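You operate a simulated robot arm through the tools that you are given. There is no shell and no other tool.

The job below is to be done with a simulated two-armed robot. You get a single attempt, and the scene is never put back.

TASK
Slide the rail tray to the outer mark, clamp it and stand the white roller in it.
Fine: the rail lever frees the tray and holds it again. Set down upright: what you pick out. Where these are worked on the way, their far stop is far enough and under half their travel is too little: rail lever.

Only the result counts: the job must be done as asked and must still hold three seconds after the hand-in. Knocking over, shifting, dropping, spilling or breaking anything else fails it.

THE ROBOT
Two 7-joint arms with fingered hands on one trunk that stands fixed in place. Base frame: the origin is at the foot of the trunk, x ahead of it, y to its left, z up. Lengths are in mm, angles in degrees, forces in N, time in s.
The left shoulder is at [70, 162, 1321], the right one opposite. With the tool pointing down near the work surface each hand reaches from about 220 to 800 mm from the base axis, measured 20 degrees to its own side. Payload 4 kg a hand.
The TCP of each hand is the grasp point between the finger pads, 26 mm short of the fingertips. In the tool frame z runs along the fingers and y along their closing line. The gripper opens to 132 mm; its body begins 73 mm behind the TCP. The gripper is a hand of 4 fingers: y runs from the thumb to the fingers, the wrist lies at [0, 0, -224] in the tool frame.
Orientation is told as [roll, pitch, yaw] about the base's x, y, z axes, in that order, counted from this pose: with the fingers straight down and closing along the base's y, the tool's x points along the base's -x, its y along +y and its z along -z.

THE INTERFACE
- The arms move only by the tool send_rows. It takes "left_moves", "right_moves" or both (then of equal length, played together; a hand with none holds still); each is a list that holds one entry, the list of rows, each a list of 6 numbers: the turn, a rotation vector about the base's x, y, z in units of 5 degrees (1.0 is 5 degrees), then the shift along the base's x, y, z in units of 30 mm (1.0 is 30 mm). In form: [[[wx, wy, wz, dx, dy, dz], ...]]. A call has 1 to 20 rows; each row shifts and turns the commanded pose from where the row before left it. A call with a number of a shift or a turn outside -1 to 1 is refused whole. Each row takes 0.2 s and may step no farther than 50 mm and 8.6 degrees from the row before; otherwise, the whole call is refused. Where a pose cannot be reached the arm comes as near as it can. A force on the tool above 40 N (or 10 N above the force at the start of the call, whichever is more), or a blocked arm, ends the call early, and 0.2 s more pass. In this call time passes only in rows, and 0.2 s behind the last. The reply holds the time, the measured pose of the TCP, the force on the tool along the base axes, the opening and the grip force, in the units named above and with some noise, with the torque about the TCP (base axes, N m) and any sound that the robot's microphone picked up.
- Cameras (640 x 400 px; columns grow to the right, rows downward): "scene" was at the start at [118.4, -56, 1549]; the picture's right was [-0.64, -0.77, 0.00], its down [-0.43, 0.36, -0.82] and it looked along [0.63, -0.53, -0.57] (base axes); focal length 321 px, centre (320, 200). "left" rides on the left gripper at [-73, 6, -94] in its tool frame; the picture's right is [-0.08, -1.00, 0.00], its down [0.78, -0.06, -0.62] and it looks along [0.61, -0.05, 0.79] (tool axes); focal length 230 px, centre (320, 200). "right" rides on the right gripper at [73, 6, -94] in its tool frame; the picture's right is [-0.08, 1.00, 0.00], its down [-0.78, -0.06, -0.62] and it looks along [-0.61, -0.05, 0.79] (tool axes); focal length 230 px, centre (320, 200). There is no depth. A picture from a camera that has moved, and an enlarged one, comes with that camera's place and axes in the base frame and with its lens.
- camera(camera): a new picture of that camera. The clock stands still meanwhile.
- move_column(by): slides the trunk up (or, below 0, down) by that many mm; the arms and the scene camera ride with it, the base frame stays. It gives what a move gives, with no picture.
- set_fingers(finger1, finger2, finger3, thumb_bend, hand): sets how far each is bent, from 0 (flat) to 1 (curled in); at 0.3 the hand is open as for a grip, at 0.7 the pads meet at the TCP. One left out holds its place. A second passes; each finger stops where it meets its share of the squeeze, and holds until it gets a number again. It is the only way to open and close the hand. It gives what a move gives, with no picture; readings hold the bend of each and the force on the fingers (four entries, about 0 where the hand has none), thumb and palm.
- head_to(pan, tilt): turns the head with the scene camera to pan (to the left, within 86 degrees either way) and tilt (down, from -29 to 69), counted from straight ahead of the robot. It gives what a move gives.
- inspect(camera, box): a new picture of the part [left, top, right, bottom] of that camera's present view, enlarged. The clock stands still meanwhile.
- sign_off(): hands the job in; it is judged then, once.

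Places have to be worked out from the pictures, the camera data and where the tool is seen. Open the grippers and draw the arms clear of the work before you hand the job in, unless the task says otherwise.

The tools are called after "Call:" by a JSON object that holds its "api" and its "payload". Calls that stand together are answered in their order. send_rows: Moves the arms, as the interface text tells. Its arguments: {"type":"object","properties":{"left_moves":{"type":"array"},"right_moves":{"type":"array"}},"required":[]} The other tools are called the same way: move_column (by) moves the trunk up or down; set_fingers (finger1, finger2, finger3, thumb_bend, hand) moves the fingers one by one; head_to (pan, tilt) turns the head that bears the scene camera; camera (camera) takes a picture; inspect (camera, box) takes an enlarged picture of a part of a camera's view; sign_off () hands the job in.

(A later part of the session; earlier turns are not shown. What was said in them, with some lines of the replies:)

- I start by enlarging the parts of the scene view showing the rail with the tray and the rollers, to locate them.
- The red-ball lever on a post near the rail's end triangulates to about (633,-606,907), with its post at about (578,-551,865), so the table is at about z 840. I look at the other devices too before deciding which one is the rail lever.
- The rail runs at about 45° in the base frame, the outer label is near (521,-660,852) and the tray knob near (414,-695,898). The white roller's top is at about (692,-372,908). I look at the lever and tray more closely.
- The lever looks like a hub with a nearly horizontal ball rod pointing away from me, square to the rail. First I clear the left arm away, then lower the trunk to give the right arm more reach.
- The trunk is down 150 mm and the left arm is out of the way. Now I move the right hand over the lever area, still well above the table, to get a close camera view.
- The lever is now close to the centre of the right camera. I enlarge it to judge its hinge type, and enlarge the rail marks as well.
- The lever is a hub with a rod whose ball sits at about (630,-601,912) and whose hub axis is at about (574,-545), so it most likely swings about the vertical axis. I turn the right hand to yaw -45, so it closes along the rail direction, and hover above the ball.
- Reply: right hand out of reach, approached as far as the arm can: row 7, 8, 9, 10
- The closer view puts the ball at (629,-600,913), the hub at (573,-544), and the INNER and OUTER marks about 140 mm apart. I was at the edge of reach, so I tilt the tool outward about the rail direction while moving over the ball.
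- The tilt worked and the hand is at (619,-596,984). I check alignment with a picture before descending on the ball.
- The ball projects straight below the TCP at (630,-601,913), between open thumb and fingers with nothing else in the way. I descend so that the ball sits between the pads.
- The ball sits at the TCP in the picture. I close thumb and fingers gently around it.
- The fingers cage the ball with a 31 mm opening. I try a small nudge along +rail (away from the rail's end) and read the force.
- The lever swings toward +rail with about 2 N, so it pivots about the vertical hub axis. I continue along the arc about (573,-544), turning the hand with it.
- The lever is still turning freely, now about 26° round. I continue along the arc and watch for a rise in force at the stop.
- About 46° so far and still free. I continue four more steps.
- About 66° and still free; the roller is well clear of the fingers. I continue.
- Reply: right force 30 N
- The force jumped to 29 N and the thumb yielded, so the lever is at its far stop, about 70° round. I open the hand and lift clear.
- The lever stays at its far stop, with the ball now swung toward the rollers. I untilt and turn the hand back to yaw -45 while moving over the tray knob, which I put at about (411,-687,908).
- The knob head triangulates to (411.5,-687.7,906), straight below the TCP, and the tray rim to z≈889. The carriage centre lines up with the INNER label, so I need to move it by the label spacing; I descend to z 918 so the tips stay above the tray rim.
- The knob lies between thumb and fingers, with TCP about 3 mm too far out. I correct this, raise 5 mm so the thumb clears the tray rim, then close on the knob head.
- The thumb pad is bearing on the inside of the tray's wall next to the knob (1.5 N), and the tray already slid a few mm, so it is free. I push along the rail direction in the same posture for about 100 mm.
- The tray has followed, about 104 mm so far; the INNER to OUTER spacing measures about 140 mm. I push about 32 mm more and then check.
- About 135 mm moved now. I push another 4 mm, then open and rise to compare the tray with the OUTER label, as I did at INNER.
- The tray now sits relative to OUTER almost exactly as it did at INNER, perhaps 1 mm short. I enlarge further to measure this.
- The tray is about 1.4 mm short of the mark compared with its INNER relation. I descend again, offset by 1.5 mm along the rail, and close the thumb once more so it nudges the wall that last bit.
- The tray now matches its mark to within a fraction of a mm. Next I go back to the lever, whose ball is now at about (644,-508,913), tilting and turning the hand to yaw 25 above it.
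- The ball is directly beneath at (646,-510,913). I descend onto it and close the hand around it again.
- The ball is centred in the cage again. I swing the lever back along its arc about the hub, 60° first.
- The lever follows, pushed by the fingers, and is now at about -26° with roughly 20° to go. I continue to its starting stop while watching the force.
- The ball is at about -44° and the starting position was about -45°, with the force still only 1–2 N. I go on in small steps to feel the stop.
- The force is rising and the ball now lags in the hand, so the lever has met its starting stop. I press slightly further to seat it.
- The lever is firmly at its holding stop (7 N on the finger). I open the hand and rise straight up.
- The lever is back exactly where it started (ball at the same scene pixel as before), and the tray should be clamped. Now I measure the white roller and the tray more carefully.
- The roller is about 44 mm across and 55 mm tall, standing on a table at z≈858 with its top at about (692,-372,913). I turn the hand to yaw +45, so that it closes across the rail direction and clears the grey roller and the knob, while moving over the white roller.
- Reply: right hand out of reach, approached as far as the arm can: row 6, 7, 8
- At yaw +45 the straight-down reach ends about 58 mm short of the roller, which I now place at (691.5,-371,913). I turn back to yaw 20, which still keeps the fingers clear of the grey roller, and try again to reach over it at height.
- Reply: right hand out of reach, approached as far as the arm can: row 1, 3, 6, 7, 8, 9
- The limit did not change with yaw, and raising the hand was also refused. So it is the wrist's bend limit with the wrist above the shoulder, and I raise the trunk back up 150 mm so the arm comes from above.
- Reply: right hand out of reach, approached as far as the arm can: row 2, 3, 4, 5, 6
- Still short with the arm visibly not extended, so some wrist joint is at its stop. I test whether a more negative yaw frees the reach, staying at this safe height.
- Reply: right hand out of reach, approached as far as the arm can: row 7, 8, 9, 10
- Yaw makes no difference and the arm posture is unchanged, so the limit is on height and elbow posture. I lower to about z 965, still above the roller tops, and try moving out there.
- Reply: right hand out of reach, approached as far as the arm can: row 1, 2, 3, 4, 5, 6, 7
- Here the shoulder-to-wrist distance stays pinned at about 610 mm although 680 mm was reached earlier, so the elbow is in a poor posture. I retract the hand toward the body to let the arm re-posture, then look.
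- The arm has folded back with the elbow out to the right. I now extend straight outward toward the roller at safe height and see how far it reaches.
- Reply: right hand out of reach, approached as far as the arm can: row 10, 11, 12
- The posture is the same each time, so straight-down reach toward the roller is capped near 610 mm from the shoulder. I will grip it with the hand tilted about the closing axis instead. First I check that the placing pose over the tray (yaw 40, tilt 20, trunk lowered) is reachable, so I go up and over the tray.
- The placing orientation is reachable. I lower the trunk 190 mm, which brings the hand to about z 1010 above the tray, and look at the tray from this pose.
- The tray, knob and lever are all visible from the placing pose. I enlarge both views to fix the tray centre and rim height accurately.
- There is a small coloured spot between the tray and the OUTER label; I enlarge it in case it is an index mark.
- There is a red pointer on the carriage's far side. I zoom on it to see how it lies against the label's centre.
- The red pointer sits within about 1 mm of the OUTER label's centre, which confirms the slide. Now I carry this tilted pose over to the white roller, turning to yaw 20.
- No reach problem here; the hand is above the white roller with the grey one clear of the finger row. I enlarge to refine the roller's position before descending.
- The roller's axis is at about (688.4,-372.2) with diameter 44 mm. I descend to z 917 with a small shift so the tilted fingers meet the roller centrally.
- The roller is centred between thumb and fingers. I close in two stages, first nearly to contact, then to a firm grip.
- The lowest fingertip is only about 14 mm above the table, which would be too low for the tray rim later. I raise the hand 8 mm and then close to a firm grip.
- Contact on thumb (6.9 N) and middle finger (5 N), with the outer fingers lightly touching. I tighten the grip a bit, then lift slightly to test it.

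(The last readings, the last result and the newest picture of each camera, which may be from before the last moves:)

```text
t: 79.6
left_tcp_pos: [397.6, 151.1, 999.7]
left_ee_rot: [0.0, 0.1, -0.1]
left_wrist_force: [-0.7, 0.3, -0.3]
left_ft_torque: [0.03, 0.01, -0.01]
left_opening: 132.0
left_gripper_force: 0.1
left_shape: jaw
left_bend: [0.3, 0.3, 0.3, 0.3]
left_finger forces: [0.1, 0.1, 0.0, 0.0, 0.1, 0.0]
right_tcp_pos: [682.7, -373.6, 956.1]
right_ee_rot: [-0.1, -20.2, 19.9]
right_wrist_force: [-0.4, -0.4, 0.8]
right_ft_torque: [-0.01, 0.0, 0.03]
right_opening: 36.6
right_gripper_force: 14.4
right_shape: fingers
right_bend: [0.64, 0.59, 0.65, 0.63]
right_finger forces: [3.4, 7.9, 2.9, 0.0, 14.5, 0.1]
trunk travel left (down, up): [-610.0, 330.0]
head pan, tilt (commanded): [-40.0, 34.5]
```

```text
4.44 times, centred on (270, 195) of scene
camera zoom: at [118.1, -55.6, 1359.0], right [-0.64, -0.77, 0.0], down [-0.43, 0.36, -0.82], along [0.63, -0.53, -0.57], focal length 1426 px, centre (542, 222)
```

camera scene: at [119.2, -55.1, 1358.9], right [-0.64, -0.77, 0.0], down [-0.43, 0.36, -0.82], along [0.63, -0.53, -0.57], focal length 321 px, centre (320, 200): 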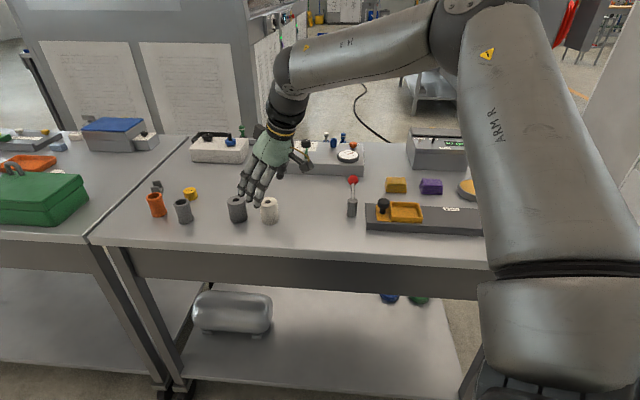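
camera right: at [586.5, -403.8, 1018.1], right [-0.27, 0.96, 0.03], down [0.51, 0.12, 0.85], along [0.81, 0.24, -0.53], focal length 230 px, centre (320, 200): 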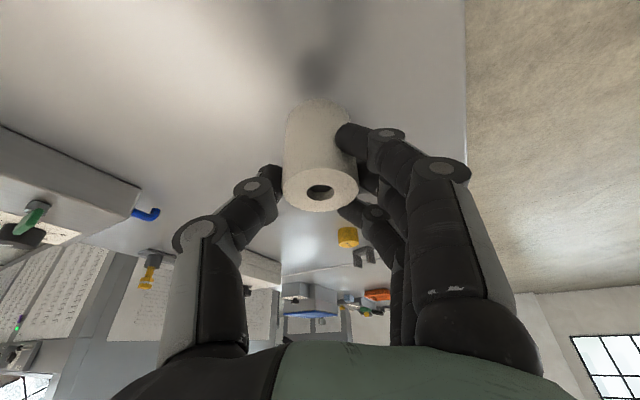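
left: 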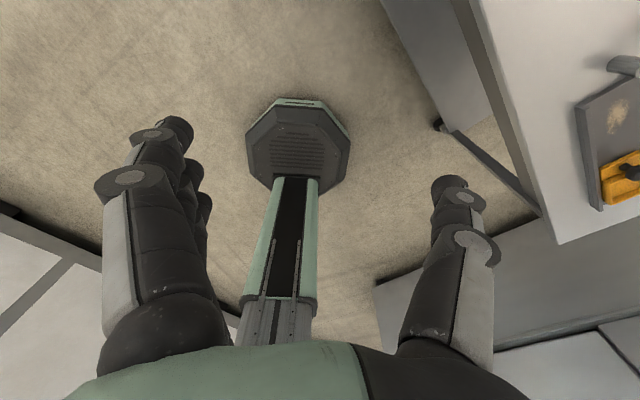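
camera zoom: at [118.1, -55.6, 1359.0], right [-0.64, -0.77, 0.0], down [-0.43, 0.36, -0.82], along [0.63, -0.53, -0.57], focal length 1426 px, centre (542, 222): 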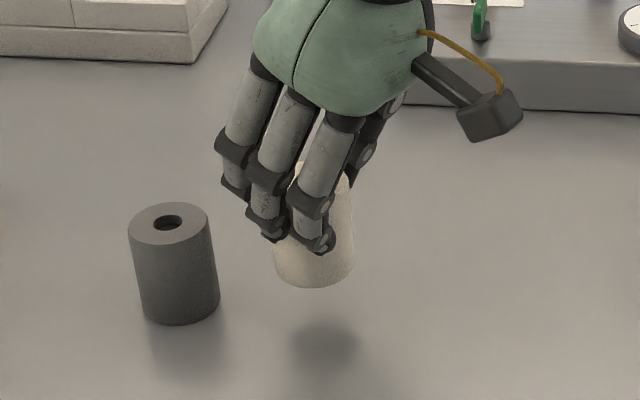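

The roller is lifted upright, with its shadow clear beneath it and a steady 14 N grip. I carry it over to above the tray, rising over the lever hub and turning to yaw 40 on the way.

Call:
{"api": "send_rows", "payload": {"right_moves": [[[0, 0, 0, -0.606, -0.711, 0.45], [0, 0, 0, -0.606, -0.711, 0.45], [0, 0, 0, -0.606, -0.711, 0.45], [0, 0, 0, -0.606, -0.711, 0.45], [0, 0, 0, -0.606, -0.711, 0], [0, 0, 0, -0.606, -0.711, 0], [0, 0, 0, -0.606, -0.711, 0], [0, 0, 1, -0.606, -0.711, 0], [0, 0, 1, -0.606, -0.711, 0], [0, 0, 1, -0.606, -0.711, 0], [0, 0, 1, -0.606, -0.711, 0], [0, 0, 0, -0.606, -0.711, 0]]]}}

Call:
{"api": "camera", "payload": {"camera": "right"}}

Call:
{"api": "camera", "payload": {"camera": "scene"}}

```text
t: 82.2
left_tcp_pos: [396.9, 150.2, 999.8]
left_ee_rot: [0.0, 0.0, 0.1]
left_wrist_force: [0.1, 1.1, 0.5]
left_ft_torque: [0.0, 0.0, -0.05]
left_opening: 132.0
left_gripper_force: 0.1
left_shape: jaw
left_bend: [0.3, 0.3, 0.3, 0.3]
left_finger forces: [0.0, 0.0, 0.0, 0.1, 0.0, 0.0]
right_tcp_pos: [464.4, -631.5, 1010.3]
right_ee_rot: [0.1, -20.3, 40.0]
right_wrist_force: [1.0, 0.2, -1.3]
right_ft_torque: [0.01, -0.03, 0.01]
right_opening: 35.7
right_gripper_force: 14.3
right_shape: fingers
right_bend: [0.64, 0.59, 0.65, 0.63]
right_finger forces: [3.4, 7.7, 2.9, 0.0, 14.5, 0.0]
trunk travel left (down, up): [-610.0, 330.0]
head pan, tilt (commanded): [-40.0, 34.5]
```

```text
taken
camera right: at [383.4, -692.1, 1071.6], right [-0.59, 0.81, 0.03], down [0.44, 0.29, 0.85], along [0.68, 0.51, -0.53], focal length 230 px, centre (320, 200)
```

right: 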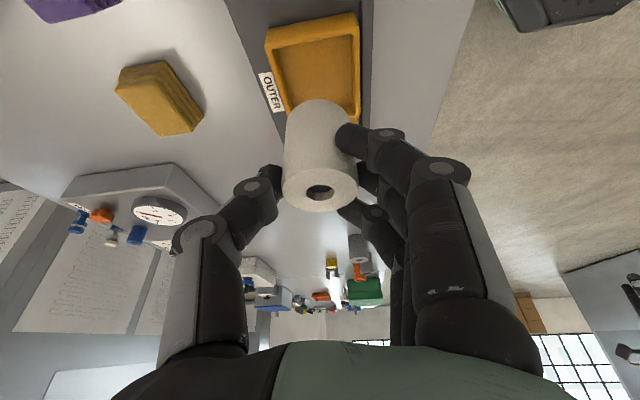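

```text
taken
camera scene: at [117.5, -56.7, 1359.0], right [-0.64, -0.77, 0.0], down [-0.43, 0.36, -0.82], along [0.63, -0.53, -0.57], focal length 321 px, centre (320, 200)
```

scene: 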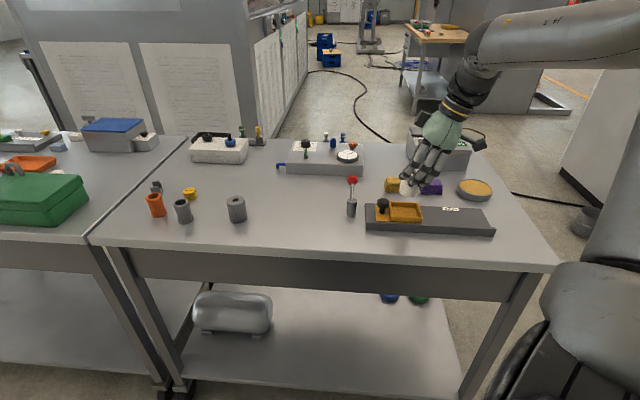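

The roller hangs above the tray. I descend until its bottom is about 12 mm above the rim, then check the alignment from both cameras.

Call:
{"api": "send_rows", "payload": {"right_moves": [[[0, 0, 0, 0, 0, -0.6], [0, 0, 0, 0, 0, -0.6]]]}}

Call:
{"api": "inspect", "payload": {"camera": "right", "box": [220, 0, 420, 240]}}

Call:
{"api": "inspect", "payload": {"camera": "scene", "box": [350, 160, 450, 240]}}

```text
t: 82.8
left_tcp_pos: [398.5, 150.4, 998.3]
left_ee_rot: [0.0, 0.0, 0.0]
left_wrist_force: [0.4, 0.0, 0.4]
left_ft_torque: [0.0, 0.0, -0.03]
left_opening: 131.9
left_gripper_force: 0.1
left_shape: jaw
left_bend: [0.3, 0.3, 0.3, 0.3]
left_finger forces: [0.0, 0.0, 0.0, 0.0, 0.0, 0.0]
right_tcp_pos: [464.0, -630.5, 972.3]
right_ee_rot: [-0.1, -20.3, 40.0]
right_wrist_force: [0.7, -0.6, -1.6]
right_ft_torque: [0.03, -0.03, 0.01]
right_opening: 36.0
right_gripper_force: 14.6
right_shape: fingers
right_bend: [0.64, 0.59, 0.65, 0.63]
right_finger forces: [3.4, 7.8, 2.9, 0.1, 14.5, 0.1]
trunk travel left (down, up): [-610.0, 330.0]
head pan, tilt (commanded): [-40.0, 34.5]
```

```text
1.67 times, centred on (320, 120) of right
camera zoom: at [383.9, -691.2, 1034.9], right [-0.58, 0.81, 0.03], down [0.44, 0.29, 0.85], along [0.68, 0.51, -0.53], focal length 384 px, centre (320, 333)
```

zoom: 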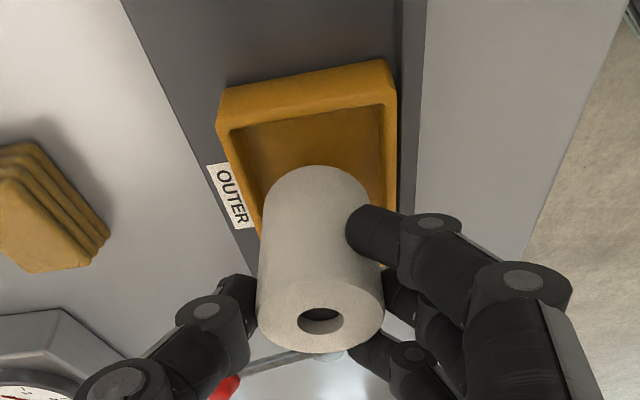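

```text
5.00 times, centred on (400, 200) of scene
camera zoom: at [118.5, -56.6, 1359.0], right [-0.64, -0.77, 0.0], down [-0.43, 0.36, -0.82], along [0.63, -0.53, -0.57], focal length 1604 px, centre (-80, 200)
```

zoom: 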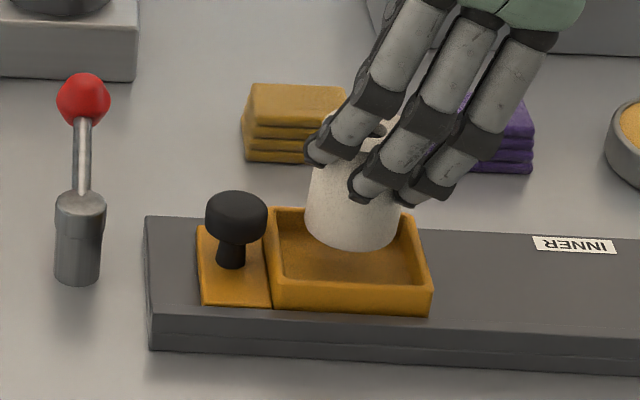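

The roller's axis is about 1 mm off the tray's centre line across the rail and near centre along it, well within the ±5 mm play. I correct that 1 mm and descend to just above the floor.

Call:
{"api": "send_rows", "payload": {"right_moves": [[[0, 0, 0, -0.012, 0.036, -0.3], [0, 0, 0, 0, 0.012, -0.3], [0, 0, 0, 0, 0, -0.25]]]}}

Call:
{"api": "inspect", "payload": {"camera": "right", "box": [220, 0, 420, 240]}}

Call:
{"api": "inspect", "payload": {"camera": "scene", "box": [350, 160, 450, 240]}}

```text
t: 83.6
left_tcp_pos: [397.5, 151.3, 999.6]
left_ee_rot: [0.0, 0.0, 0.0]
left_wrist_force: [-0.2, 0.0, 0.2]
left_ft_torque: [0.01, 0.03, 0.01]
left_opening: 131.9
left_gripper_force: 0.1
left_shape: jaw
left_bend: [0.3, 0.3, 0.3, 0.3]
left_finger forces: [0.0, 0.0, 0.0, 0.1, 0.1, 0.0]
right_tcp_pos: [464.2, -628.7, 947.7]
right_ee_rot: [-0.2, -20.2, 40.0]
right_wrist_force: [1.5, 0.2, 1.4]
right_ft_torque: [-0.03, 0.02, 0.0]
right_opening: 36.2
right_gripper_force: 14.5
right_shape: fingers
right_bend: [0.64, 0.59, 0.65, 0.63]
right_finger forces: [3.9, 8.0, 3.2, 0.0, 14.8, 0.0]
trunk travel left (down, up): [-610.0, 330.0]
head pan, tilt (commanded): [-40.0, 34.5]
```

```text
1.67 times, centred on (320, 120) of right
camera zoom: at [383.7, -688.7, 1010.6], right [-0.58, 0.81, 0.03], down [0.44, 0.29, 0.85], along [0.68, 0.51, -0.53], focal length 384 px, centre (320, 333)
```

zoom: 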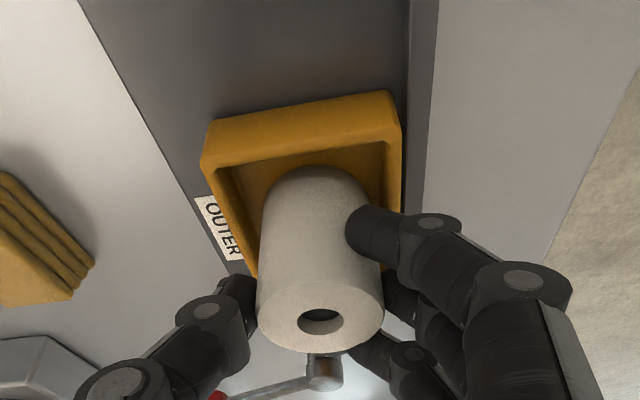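

```text
5.00 times, centred on (400, 200) of scene
camera zoom: at [118.2, -55.7, 1359.1], right [-0.64, -0.77, 0.0], down [-0.43, 0.36, -0.82], along [0.63, -0.53, -0.57], focal length 1604 px, centre (-80, 200)
```

zoom: 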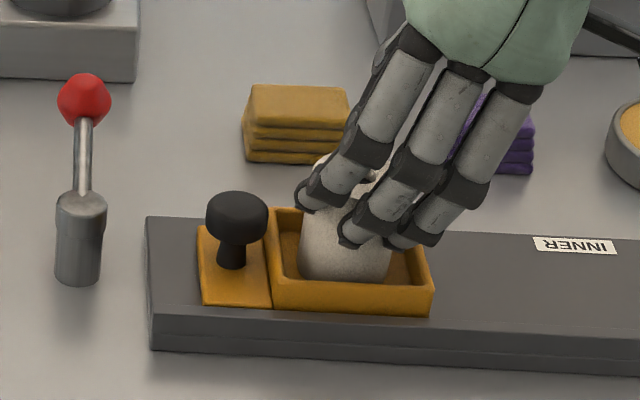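

The readings show slight contact (about 1.5 N). I enlarge the scene view to see whether the roller is on the floor or touching a wall.

Call:
{"api": "inspect", "payload": {"camera": "scene", "box": [395, 195, 440, 228]}}

Call:
{"api": "inspect", "payload": {"camera": "right", "box": [270, 50, 370, 170]}}

```text
12.12 times, centred on (418, 212) of scene
camera zoom: at [118.2, -55.7, 1359.1], right [-0.64, -0.77, 0.0], down [-0.43, 0.36, -0.82], along [0.63, -0.53, -0.57], focal length 3890 px, centre (-862, 61)
```

zoom: 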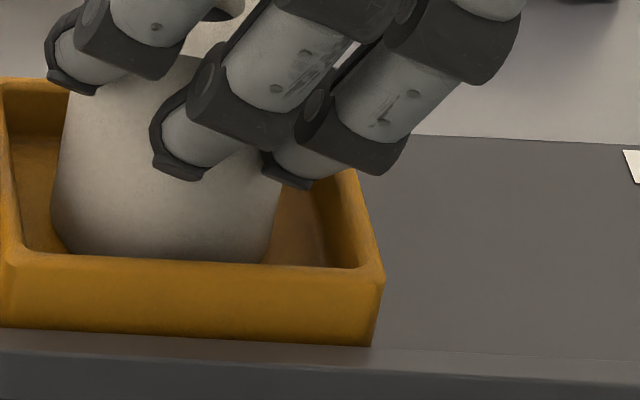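

```text
3.33 times, centred on (320, 110) of right
camera zoom: at [383.7, -688.7, 1010.6], right [-0.58, 0.81, 0.03], down [0.44, 0.29, 0.85], along [0.68, 0.51, -0.53], focal length 767 px, centre (320, 500)
```

zoom: 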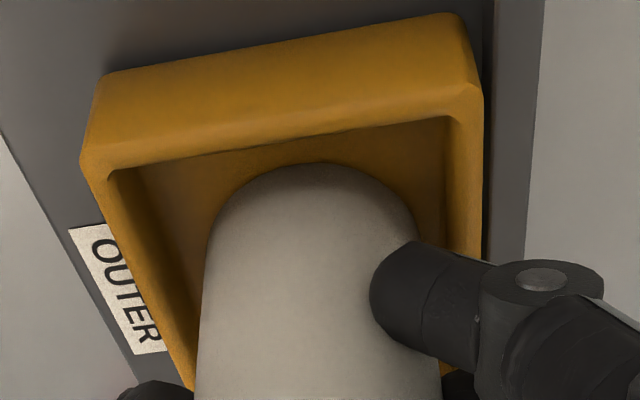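

The roller is inside the tray with clearance on all sides, and its bottom is already below the rim. I lower in small steps until it touches the floor.

Call:
{"api": "send_rows", "payload": {"right_moves": [[[0, 0, 0, 0, 0, -0.07], [0, 0, 0, 0, 0, -0.07]]]}}

```text
t: 84.2
left_tcp_pos: [396.0, 151.3, 998.9]
left_ee_rot: [-0.1, -0.2, 0.0]
left_wrist_force: [-0.1, -1.0, 0.0]
left_ft_torque: [0.0, 0.02, -0.03]
left_opening: 131.7
left_gripper_force: 0.0
left_shape: jaw
left_bend: [0.3, 0.3, 0.3, 0.3]
left_finger forces: [0.0, 0.0, 0.1, 0.0, 0.0, 0.0]
right_tcp_pos: [464.2, -627.3, 949.2]
right_ee_rot: [-0.4, -20.3, 40.1]
right_wrist_force: [-0.3, 0.1, 14.3]
right_ft_torque: [-0.02, -0.05, 0.01]
right_opening: 36.3
right_gripper_force: 17.0
right_shape: fingers
right_bend: [0.65, 0.6, 0.65, 0.63]
right_finger forces: [5.4, 8.3, 3.8, 0.1, 16.4, 0.0]
trunk travel left (down, up): [-610.0, 330.0]
head pan, tilt (commanded): [-40.0, 34.5]
```

Contact: 14 N upward, so the roller is on the tray floor. I relax the push by about 3 mm and look once more before releasing.

Call:
{"api": "send_rows", "payload": {"right_moves": [[[0, 0, 0, 0, 0, 0.11]]]}}

Call:
{"api": "inspect", "payload": {"camera": "scene", "box": [365, 180, 445, 230]}}

Call:
{"api": "inspect", "payload": {"camera": "right", "box": [220, 0, 420, 240]}}

```text
t: 84.6
left_tcp_pos: [398.2, 151.9, 998.9]
left_ee_rot: [-0.2, 0.0, 0.0]
left_wrist_force: [0.0, 0.7, 0.3]
left_ft_torque: [0.0, 0.02, -0.01]
left_opening: 132.0
left_gripper_force: 0.1
left_shape: jaw
left_bend: [0.3, 0.3, 0.3, 0.3]
left_finger forces: [0.0, 0.0, 0.0, 0.0, 0.2, 0.0]
right_tcp_pos: [463.9, -627.3, 946.6]
right_ee_rot: [0.0, -20.2, 40.0]
right_wrist_force: [1.1, -0.6, 7.6]
right_ft_torque: [-0.05, -0.08, 0.0]
right_opening: 35.8
right_gripper_force: 16.2
right_shape: fingers
right_bend: [0.65, 0.6, 0.65, 0.63]
right_finger forces: [4.5, 8.3, 3.8, 0.0, 15.9, 0.1]
trunk travel left (down, up): [-610.0, 330.0]
head pan, tilt (commanded): [-40.0, 34.5]
```

```text
8.00 times, centred on (405, 205) of scene
camera zoom: at [117.7, -54.9, 1359.0], right [-0.64, -0.77, 0.0], down [-0.43, 0.36, -0.82], along [0.63, -0.53, -0.57], focal length 2567 px, centre (-360, 160)
```

zoom: 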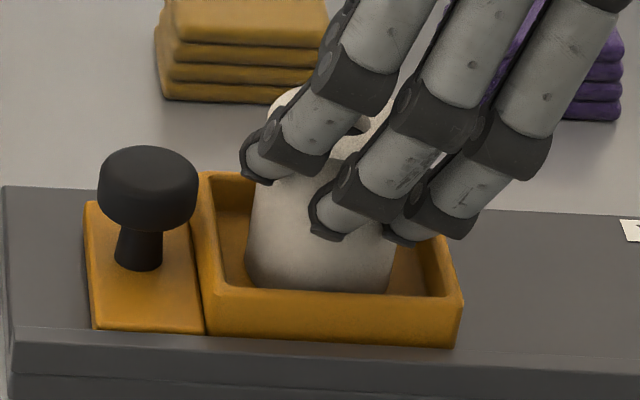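

```text
1.67 times, centred on (320, 120) of right
camera zoom: at [383.0, -688.2, 1009.6], right [-0.58, 0.81, 0.03], down [0.44, 0.29, 0.85], along [0.68, 0.51, -0.53], focal length 384 px, centre (320, 333)
```

zoom: 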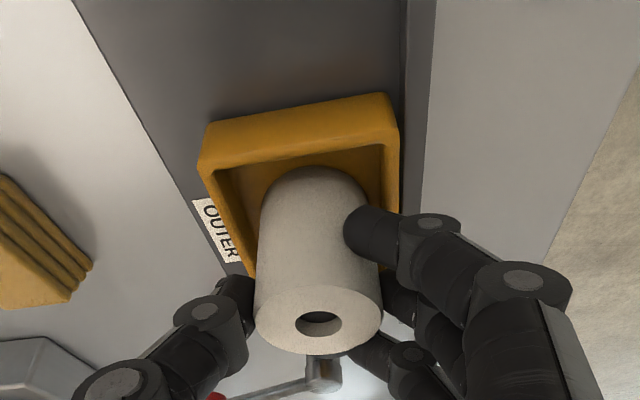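

The roller stands upright on the tray floor with 7.6 N still pressing. I ease up another 1.5 mm and then open thumb and fingers together in steps.

Call:
{"api": "send_rows", "payload": {"right_moves": [[[0, 0, 0, 0, 0, 0.05]]]}}

Call:
{"api": "set_fingers", "payload": {"hand": "right", "finger1": 0.58, "finger2": 0.54, "finger3": 0.58, "thumb_bend": 0.57}}

Call:
{"api": "inspect", "payload": {"camera": "scene", "box": [365, 180, 445, 230]}}

Call:
{"api": "inspect", "payload": {"camera": "right", "box": [220, 0, 420, 240]}}

```text
t: 85.0
left_tcp_pos: [396.5, 151.2, 1000.0]
left_ee_rot: [0.1, -0.1, 0.0]
left_wrist_force: [-0.1, -1.8, 0.1]
left_ft_torque: [-0.01, -0.01, -0.01]
left_opening: 131.9
left_gripper_force: 0.0
left_shape: jaw
left_bend: [0.3, 0.3, 0.3, 0.3]
left_finger forces: [0.1, 0.2, 0.0, 0.0, 0.0, 0.0]
right_tcp_pos: [463.8, -629.0, 946.7]
right_ee_rot: [0.1, -20.2, 40.0]
right_wrist_force: [-0.8, 0.0, 1.7]
right_ft_torque: [-0.03, 0.0, 0.02]
right_opening: 36.3
right_gripper_force: 15.6
right_shape: fingers
right_bend: [0.65, 0.6, 0.65, 0.63]
right_finger forces: [4.4, 8.4, 3.5, 0.0, 14.9, 0.1]
trunk travel left (down, up): [-610.0, 330.0]
head pan, tilt (commanded): [-40.0, 34.5]
```

```text
t: 86.0
left_tcp_pos: [397.6, 151.1, 999.5]
left_ee_rot: [0.0, 0.0, 0.0]
left_wrist_force: [0.1, 0.5, 0.1]
left_ft_torque: [-0.04, 0.0, -0.02]
left_opening: 131.6
left_gripper_force: 0.0
left_shape: jaw
left_bend: [0.3, 0.3, 0.3, 0.3]
left_finger forces: [0.0, 0.1, 0.0, 0.0, 0.1, 0.0]
right_tcp_pos: [465.0, -628.5, 948.6]
right_ee_rot: [0.0, -20.2, 39.8]
right_wrist_force: [0.6, 0.1, 0.0]
right_ft_torque: [0.0, -0.01, 0.04]
right_opening: 49.1
right_gripper_force: 0.1
right_shape: fingers
right_bend: [0.57, 0.54, 0.57, 0.56]
right_finger forces: [0.0, 0.0, 0.0, 0.0, 0.0, 0.0]
trunk travel left (down, up): [-610.0, 330.0]
head pan, tilt (commanded): [-40.0, 34.5]
```

```text
8.00 times, centred on (405, 205) of scene
camera zoom: at [118.3, -55.9, 1359.0], right [-0.64, -0.77, 0.0], down [-0.43, 0.36, -0.82], along [0.63, -0.53, -0.57], focal length 2567 px, centre (-360, 160)
```

zoom: 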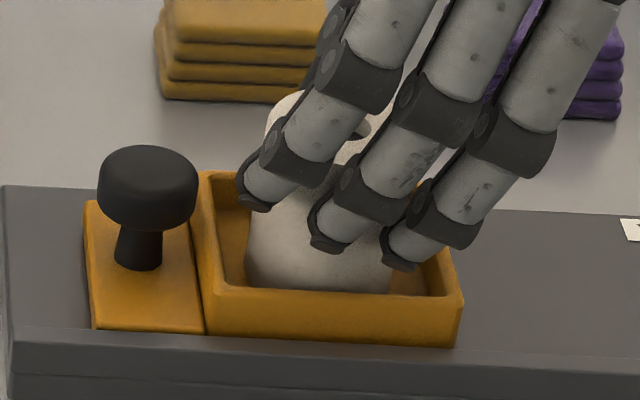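

```text
1.67 times, centred on (320, 120) of right
camera zoom: at [383.6, -689.2, 1011.0], right [-0.58, 0.81, 0.03], down [0.44, 0.29, 0.85], along [0.68, 0.51, -0.53], focal length 384 px, centre (320, 333)
```

zoom: 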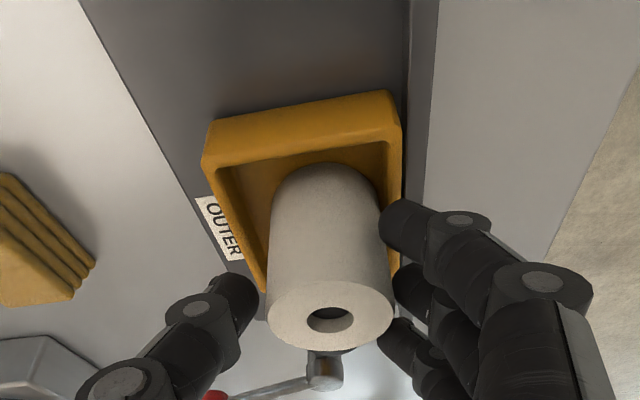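

All finger forces are zero and the roller stands free in the tray. I open wider and lift the hand straight up.

Call:
{"api": "set_fingers", "payload": {"hand": "right", "finger1": 0.46, "finger2": 0.46, "finger3": 0.46, "thumb_bend": 0.46}}

Call:
{"api": "send_rows", "payload": {"right_moves": [[[0, 0, 0, 0, 0, 0.3], [0, 0, 0, 0, 0, 0.5], [0, 0, 0, 0, 0, 0.7], [0, 0, 0, 0, 0, 0.8], [0, 0, 0, 0, 0, 0.8]]]}}

Call:
{"api": "camera", "payload": {"camera": "right"}}

Call:
{"api": "inspect", "payload": {"camera": "scene", "box": [340, 160, 460, 240]}}

```text
t: 87.0
left_tcp_pos: [397.7, 150.7, 998.2]
left_ee_rot: [0.1, 0.0, 0.1]
left_wrist_force: [0.5, -0.8, -0.1]
left_ft_torque: [-0.01, 0.01, 0.01]
left_opening: 132.0
left_gripper_force: 0.0
left_shape: jaw
left_bend: [0.3, 0.3, 0.3, 0.3]
left_finger forces: [0.0, 0.1, 0.0, 0.0, 0.1, 0.0]
right_tcp_pos: [464.5, -628.2, 947.9]
right_ee_rot: [0.0, -20.3, 40.1]
right_wrist_force: [0.2, 0.0, 0.5]
right_ft_torque: [0.02, -0.01, -0.02]
right_opening: 83.2
right_gripper_force: 0.0
right_shape: fingers
right_bend: [0.46, 0.46, 0.46, 0.46]
right_finger forces: [0.0, 0.0, 0.1, 0.0, 0.1, 0.1]
trunk travel left (down, up): [-610.0, 330.0]
head pan, tilt (commanded): [-40.0, 34.5]
```

```text
t: 88.2
left_tcp_pos: [397.2, 150.6, 999.3]
left_ee_rot: [-0.1, 0.0, 0.0]
left_wrist_force: [1.0, 0.0, 0.2]
left_ft_torque: [-0.02, 0.02, -0.03]
left_opening: 131.9
left_gripper_force: 0.0
left_shape: jaw
left_bend: [0.3, 0.3, 0.3, 0.3]
left_finger forces: [0.0, 0.0, 0.0, 0.1, 0.0, 0.0]
right_tcp_pos: [464.9, -627.2, 1042.2]
right_ee_rot: [0.1, -20.3, 40.1]
right_wrist_force: [-0.5, 0.8, 0.3]
right_ft_torque: [-0.02, 0.02, 0.02]
right_opening: 83.5
right_gripper_force: 0.1
right_shape: fingers
right_bend: [0.46, 0.46, 0.46, 0.46]
right_finger forces: [0.0, 0.1, 0.0, 0.0, 0.1, 0.0]
trunk travel left (down, up): [-610.0, 330.0]
head pan, tilt (commanded): [-40.0, 34.5]
```

```text
taken
camera right: at [384.2, -688.9, 1104.0], right [-0.58, 0.81, 0.03], down [0.44, 0.29, 0.85], along [0.68, 0.51, -0.53], focal length 230 px, centre (320, 200)
```

right: 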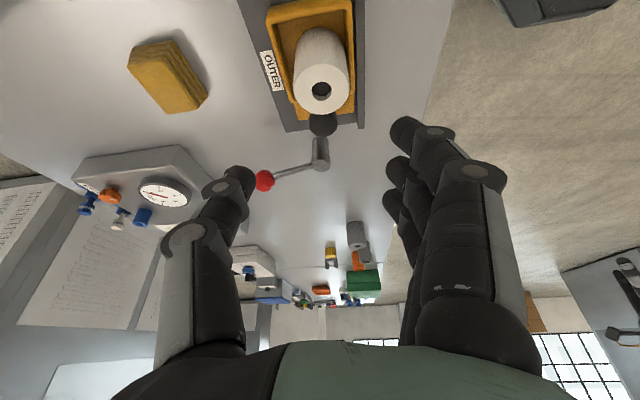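

```text
5.00 times, centred on (400, 200) of scene
camera zoom: at [118.2, -55.2, 1359.0], right [-0.64, -0.77, 0.0], down [-0.43, 0.36, -0.82], along [0.63, -0.53, -0.57], focal length 1604 px, centre (-80, 200)
```

zoom: 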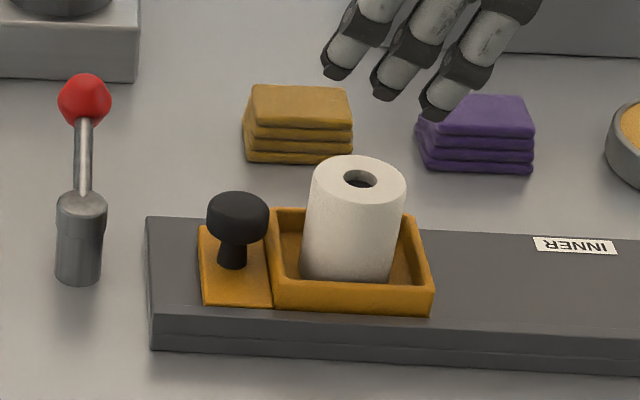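

The white roller stands upright in the tray at OUTER, with the lever back in its holding position. I check the pointer and lever close-up once more while raising the trunk to draw the arm clear.

Call:
{"api": "inspect", "payload": {"camera": "right", "box": [250, 0, 370, 150]}}

Call:
{"api": "move_column", "payload": {"by": 190}}

Call:
{"api": "send_rows", "payload": {"right_moves": [[[-0.643, 0.766, 0, -0.3, 0.6, 0], [-0.643, 0.766, 0, -0.3, 0.6, 0], [-0.643, 0.766, 0, -0.3, 0.6, 0], [-0.643, 0.766, 0, -0.3, 0.6, 0], [0, 0, -1, -0.4, 0.7, 0], [0, 0, -1, -0.4, 0.7, 0], [0, 0, -1, -0.4, 0.7, 0], [0, 0, -1, -0.4, 0.7, 0], [0, 0, -1, -0.3, 0.6, 0], [0, 0, -1, 0, 0.5, 0]]]}}

Call:
{"api": "set_fingers", "payload": {"hand": "right", "finger1": 0.3, "finger2": 0.3, "finger3": 0.3, "thumb_bend": 0.3}}

Call:
{"api": "camera", "payload": {"camera": "scene"}}

Call:
{"api": "inspect", "payload": {"camera": "scene", "box": [330, 220, 490, 300]}}

```text
2.67 times, centred on (310, 75) of right
camera zoom: at [384.2, -688.9, 1104.0], right [-0.58, 0.81, 0.03], down [0.44, 0.29, 0.85], along [0.68, 0.51, -0.53], focal length 614 px, centre (347, 533)
```

zoom: 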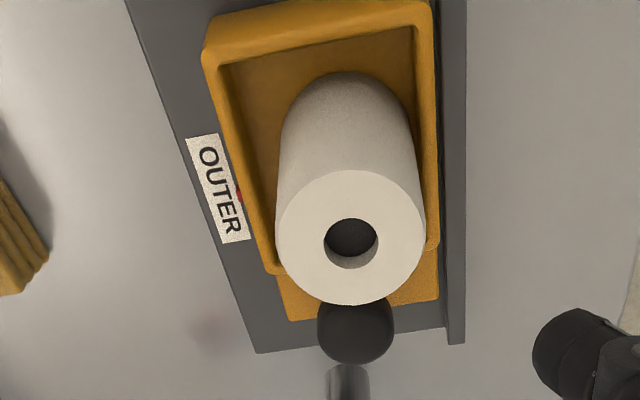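

```text
t: 90.3
left_tcp_pos: [396.8, 150.5, 1188.8]
left_ee_rot: [0.0, 0.1, 0.0]
left_wrist_force: [0.9, 0.0, 0.1]
left_ft_torque: [-0.02, 0.01, 0.04]
left_opening: 131.9
left_gripper_force: 0.0
left_shape: jaw
left_bend: [0.3, 0.3, 0.3, 0.3]
left_finger forces: [0.0, 0.0, 0.0, 0.0, 0.0, 0.1]
right_tcp_pos: [464.1, -629.0, 1229.7]
right_ee_rot: [0.0, -20.3, 40.0]
right_wrist_force: [-0.7, -0.4, -0.6]
right_ft_torque: [0.01, 0.02, -0.03]
right_opening: 83.1
right_gripper_force: 0.0
right_shape: fingers
right_bend: [0.46, 0.46, 0.46, 0.46]
right_finger forces: [0.1, 0.0, 0.0, 0.0, 0.0, 0.1]
trunk travel left (down, up): [-800.0, 140.0]
head pan, tilt (commanded): [-40.0, 34.5]
```

```text
t: 92.5
left_tcp_pos: [397.3, 150.8, 1189.5]
left_ee_rot: [0.0, -0.1, 0.0]
left_wrist_force: [-0.1, 0.6, -0.8]
left_ft_torque: [0.01, -0.02, 0.01]
left_opening: 132.0
left_gripper_force: 0.1
left_shape: jaw
left_bend: [0.3, 0.3, 0.3, 0.3]
left_finger forces: [0.0, 0.0, 0.1, 0.0, 0.0, 0.0]
right_tcp_pos: [372.0, -440.0, 1229.6]
right_ee_rot: [-0.1, -0.2, 9.8]
right_wrist_force: [0.4, -0.2, 0.3]
right_ft_torque: [0.0, 0.01, -0.01]
right_opening: 83.2
right_gripper_force: 0.1
right_shape: fingers
right_bend: [0.46, 0.46, 0.46, 0.46]
right_finger forces: [0.0, 0.1, 0.1, 0.0, 0.0, 0.1]
trunk travel left (down, up): [-800.0, 140.0]
head pan, tilt (commanded): [-40.0, 34.5]
```

```text
t: 93.5
left_tcp_pos: [396.9, 150.2, 1188.8]
left_ee_rot: [0.0, -0.1, 0.0]
left_wrist_force: [0.2, 0.1, -1.0]
left_ft_torque: [0.02, -0.03, -0.04]
left_opening: 132.0
left_gripper_force: 0.0
left_shape: jaw
left_bend: [0.3, 0.3, 0.3, 0.3]
left_finger forces: [0.1, 0.0, 0.1, 0.1, 0.0, 0.0]
right_tcp_pos: [370.1, -441.2, 1230.4]
right_ee_rot: [-0.1, -0.2, 10.1]
right_wrist_force: [0.7, 0.1, -0.5]
right_ft_torque: [0.02, -0.01, 0.0]
right_opening: 136.2
right_gripper_force: 0.1
right_shape: fingers
right_bend: [0.3, 0.3, 0.3, 0.3]
right_finger forces: [0.0, 0.0, 0.0, 0.0, 0.0, 0.0]
trunk travel left (down, up): [-800.0, 140.0]
head pan, tilt (commanded): [-40.0, 34.5]
```

```text
taken
camera scene: at [118.2, -56.0, 1549.0], right [-0.64, -0.77, 0.0], down [-0.43, 0.36, -0.82], along [0.63, -0.53, -0.57], focal length 321 px, centre (320, 200)
```

scene: 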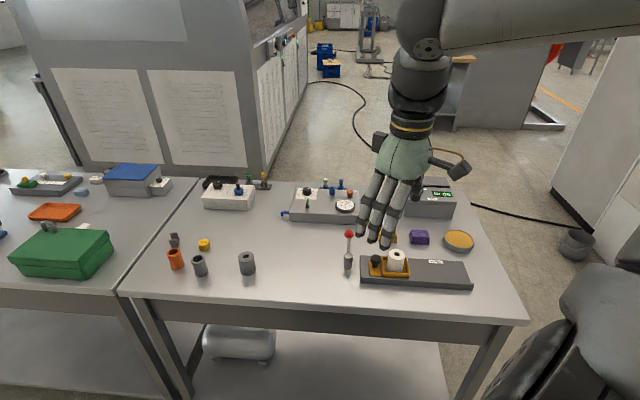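

```text
4.00 times, centred on (410, 260) of scene
camera zoom: at [118.2, -56.0, 1549.0], right [-0.64, -0.77, 0.0], down [-0.43, 0.36, -0.82], along [0.63, -0.53, -0.57], focal length 1284 px, centre (-40, -40)
```

zoom: 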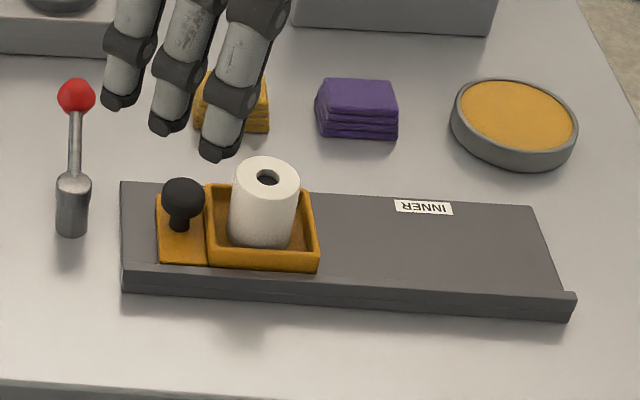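

The lever ball is at the same pixel as at the start (349,234), the pointer is at OUTER, and the roller stands upright in the tray. Nothing else has moved, and both hands are open and clear, so I hand in the job.

Call:
{"api": "sign_off", "payload": {}}

```text
The job is handed in.
```

The job is handed in: the tray is at the outer mark, the rail lever is back at its holding stop, and the white roller stands upright in the tray.

- **Tray:** I slid it about 140 mm, from the inner mark to the outer one. In the close-up its red pointer was within about 1 mm of the middle of the OUTER label.
- **Lever:** I swung it about 70° to its far stop to free the tray, then back until it pressed against its starting stop. In the last picture its ball was where it started. I did not push on the tray afterwards to test the hold.
- **Roller:** It stands on the tray floor with clearance all round. All finger forces read zero once I let go.
- **Surroundings:** Nothing else on the table looked moved or knocked over in the last picture. Both hands are open and clear of the work.

The sign-off reply only said the job was handed in, so I don't know how it was judged.
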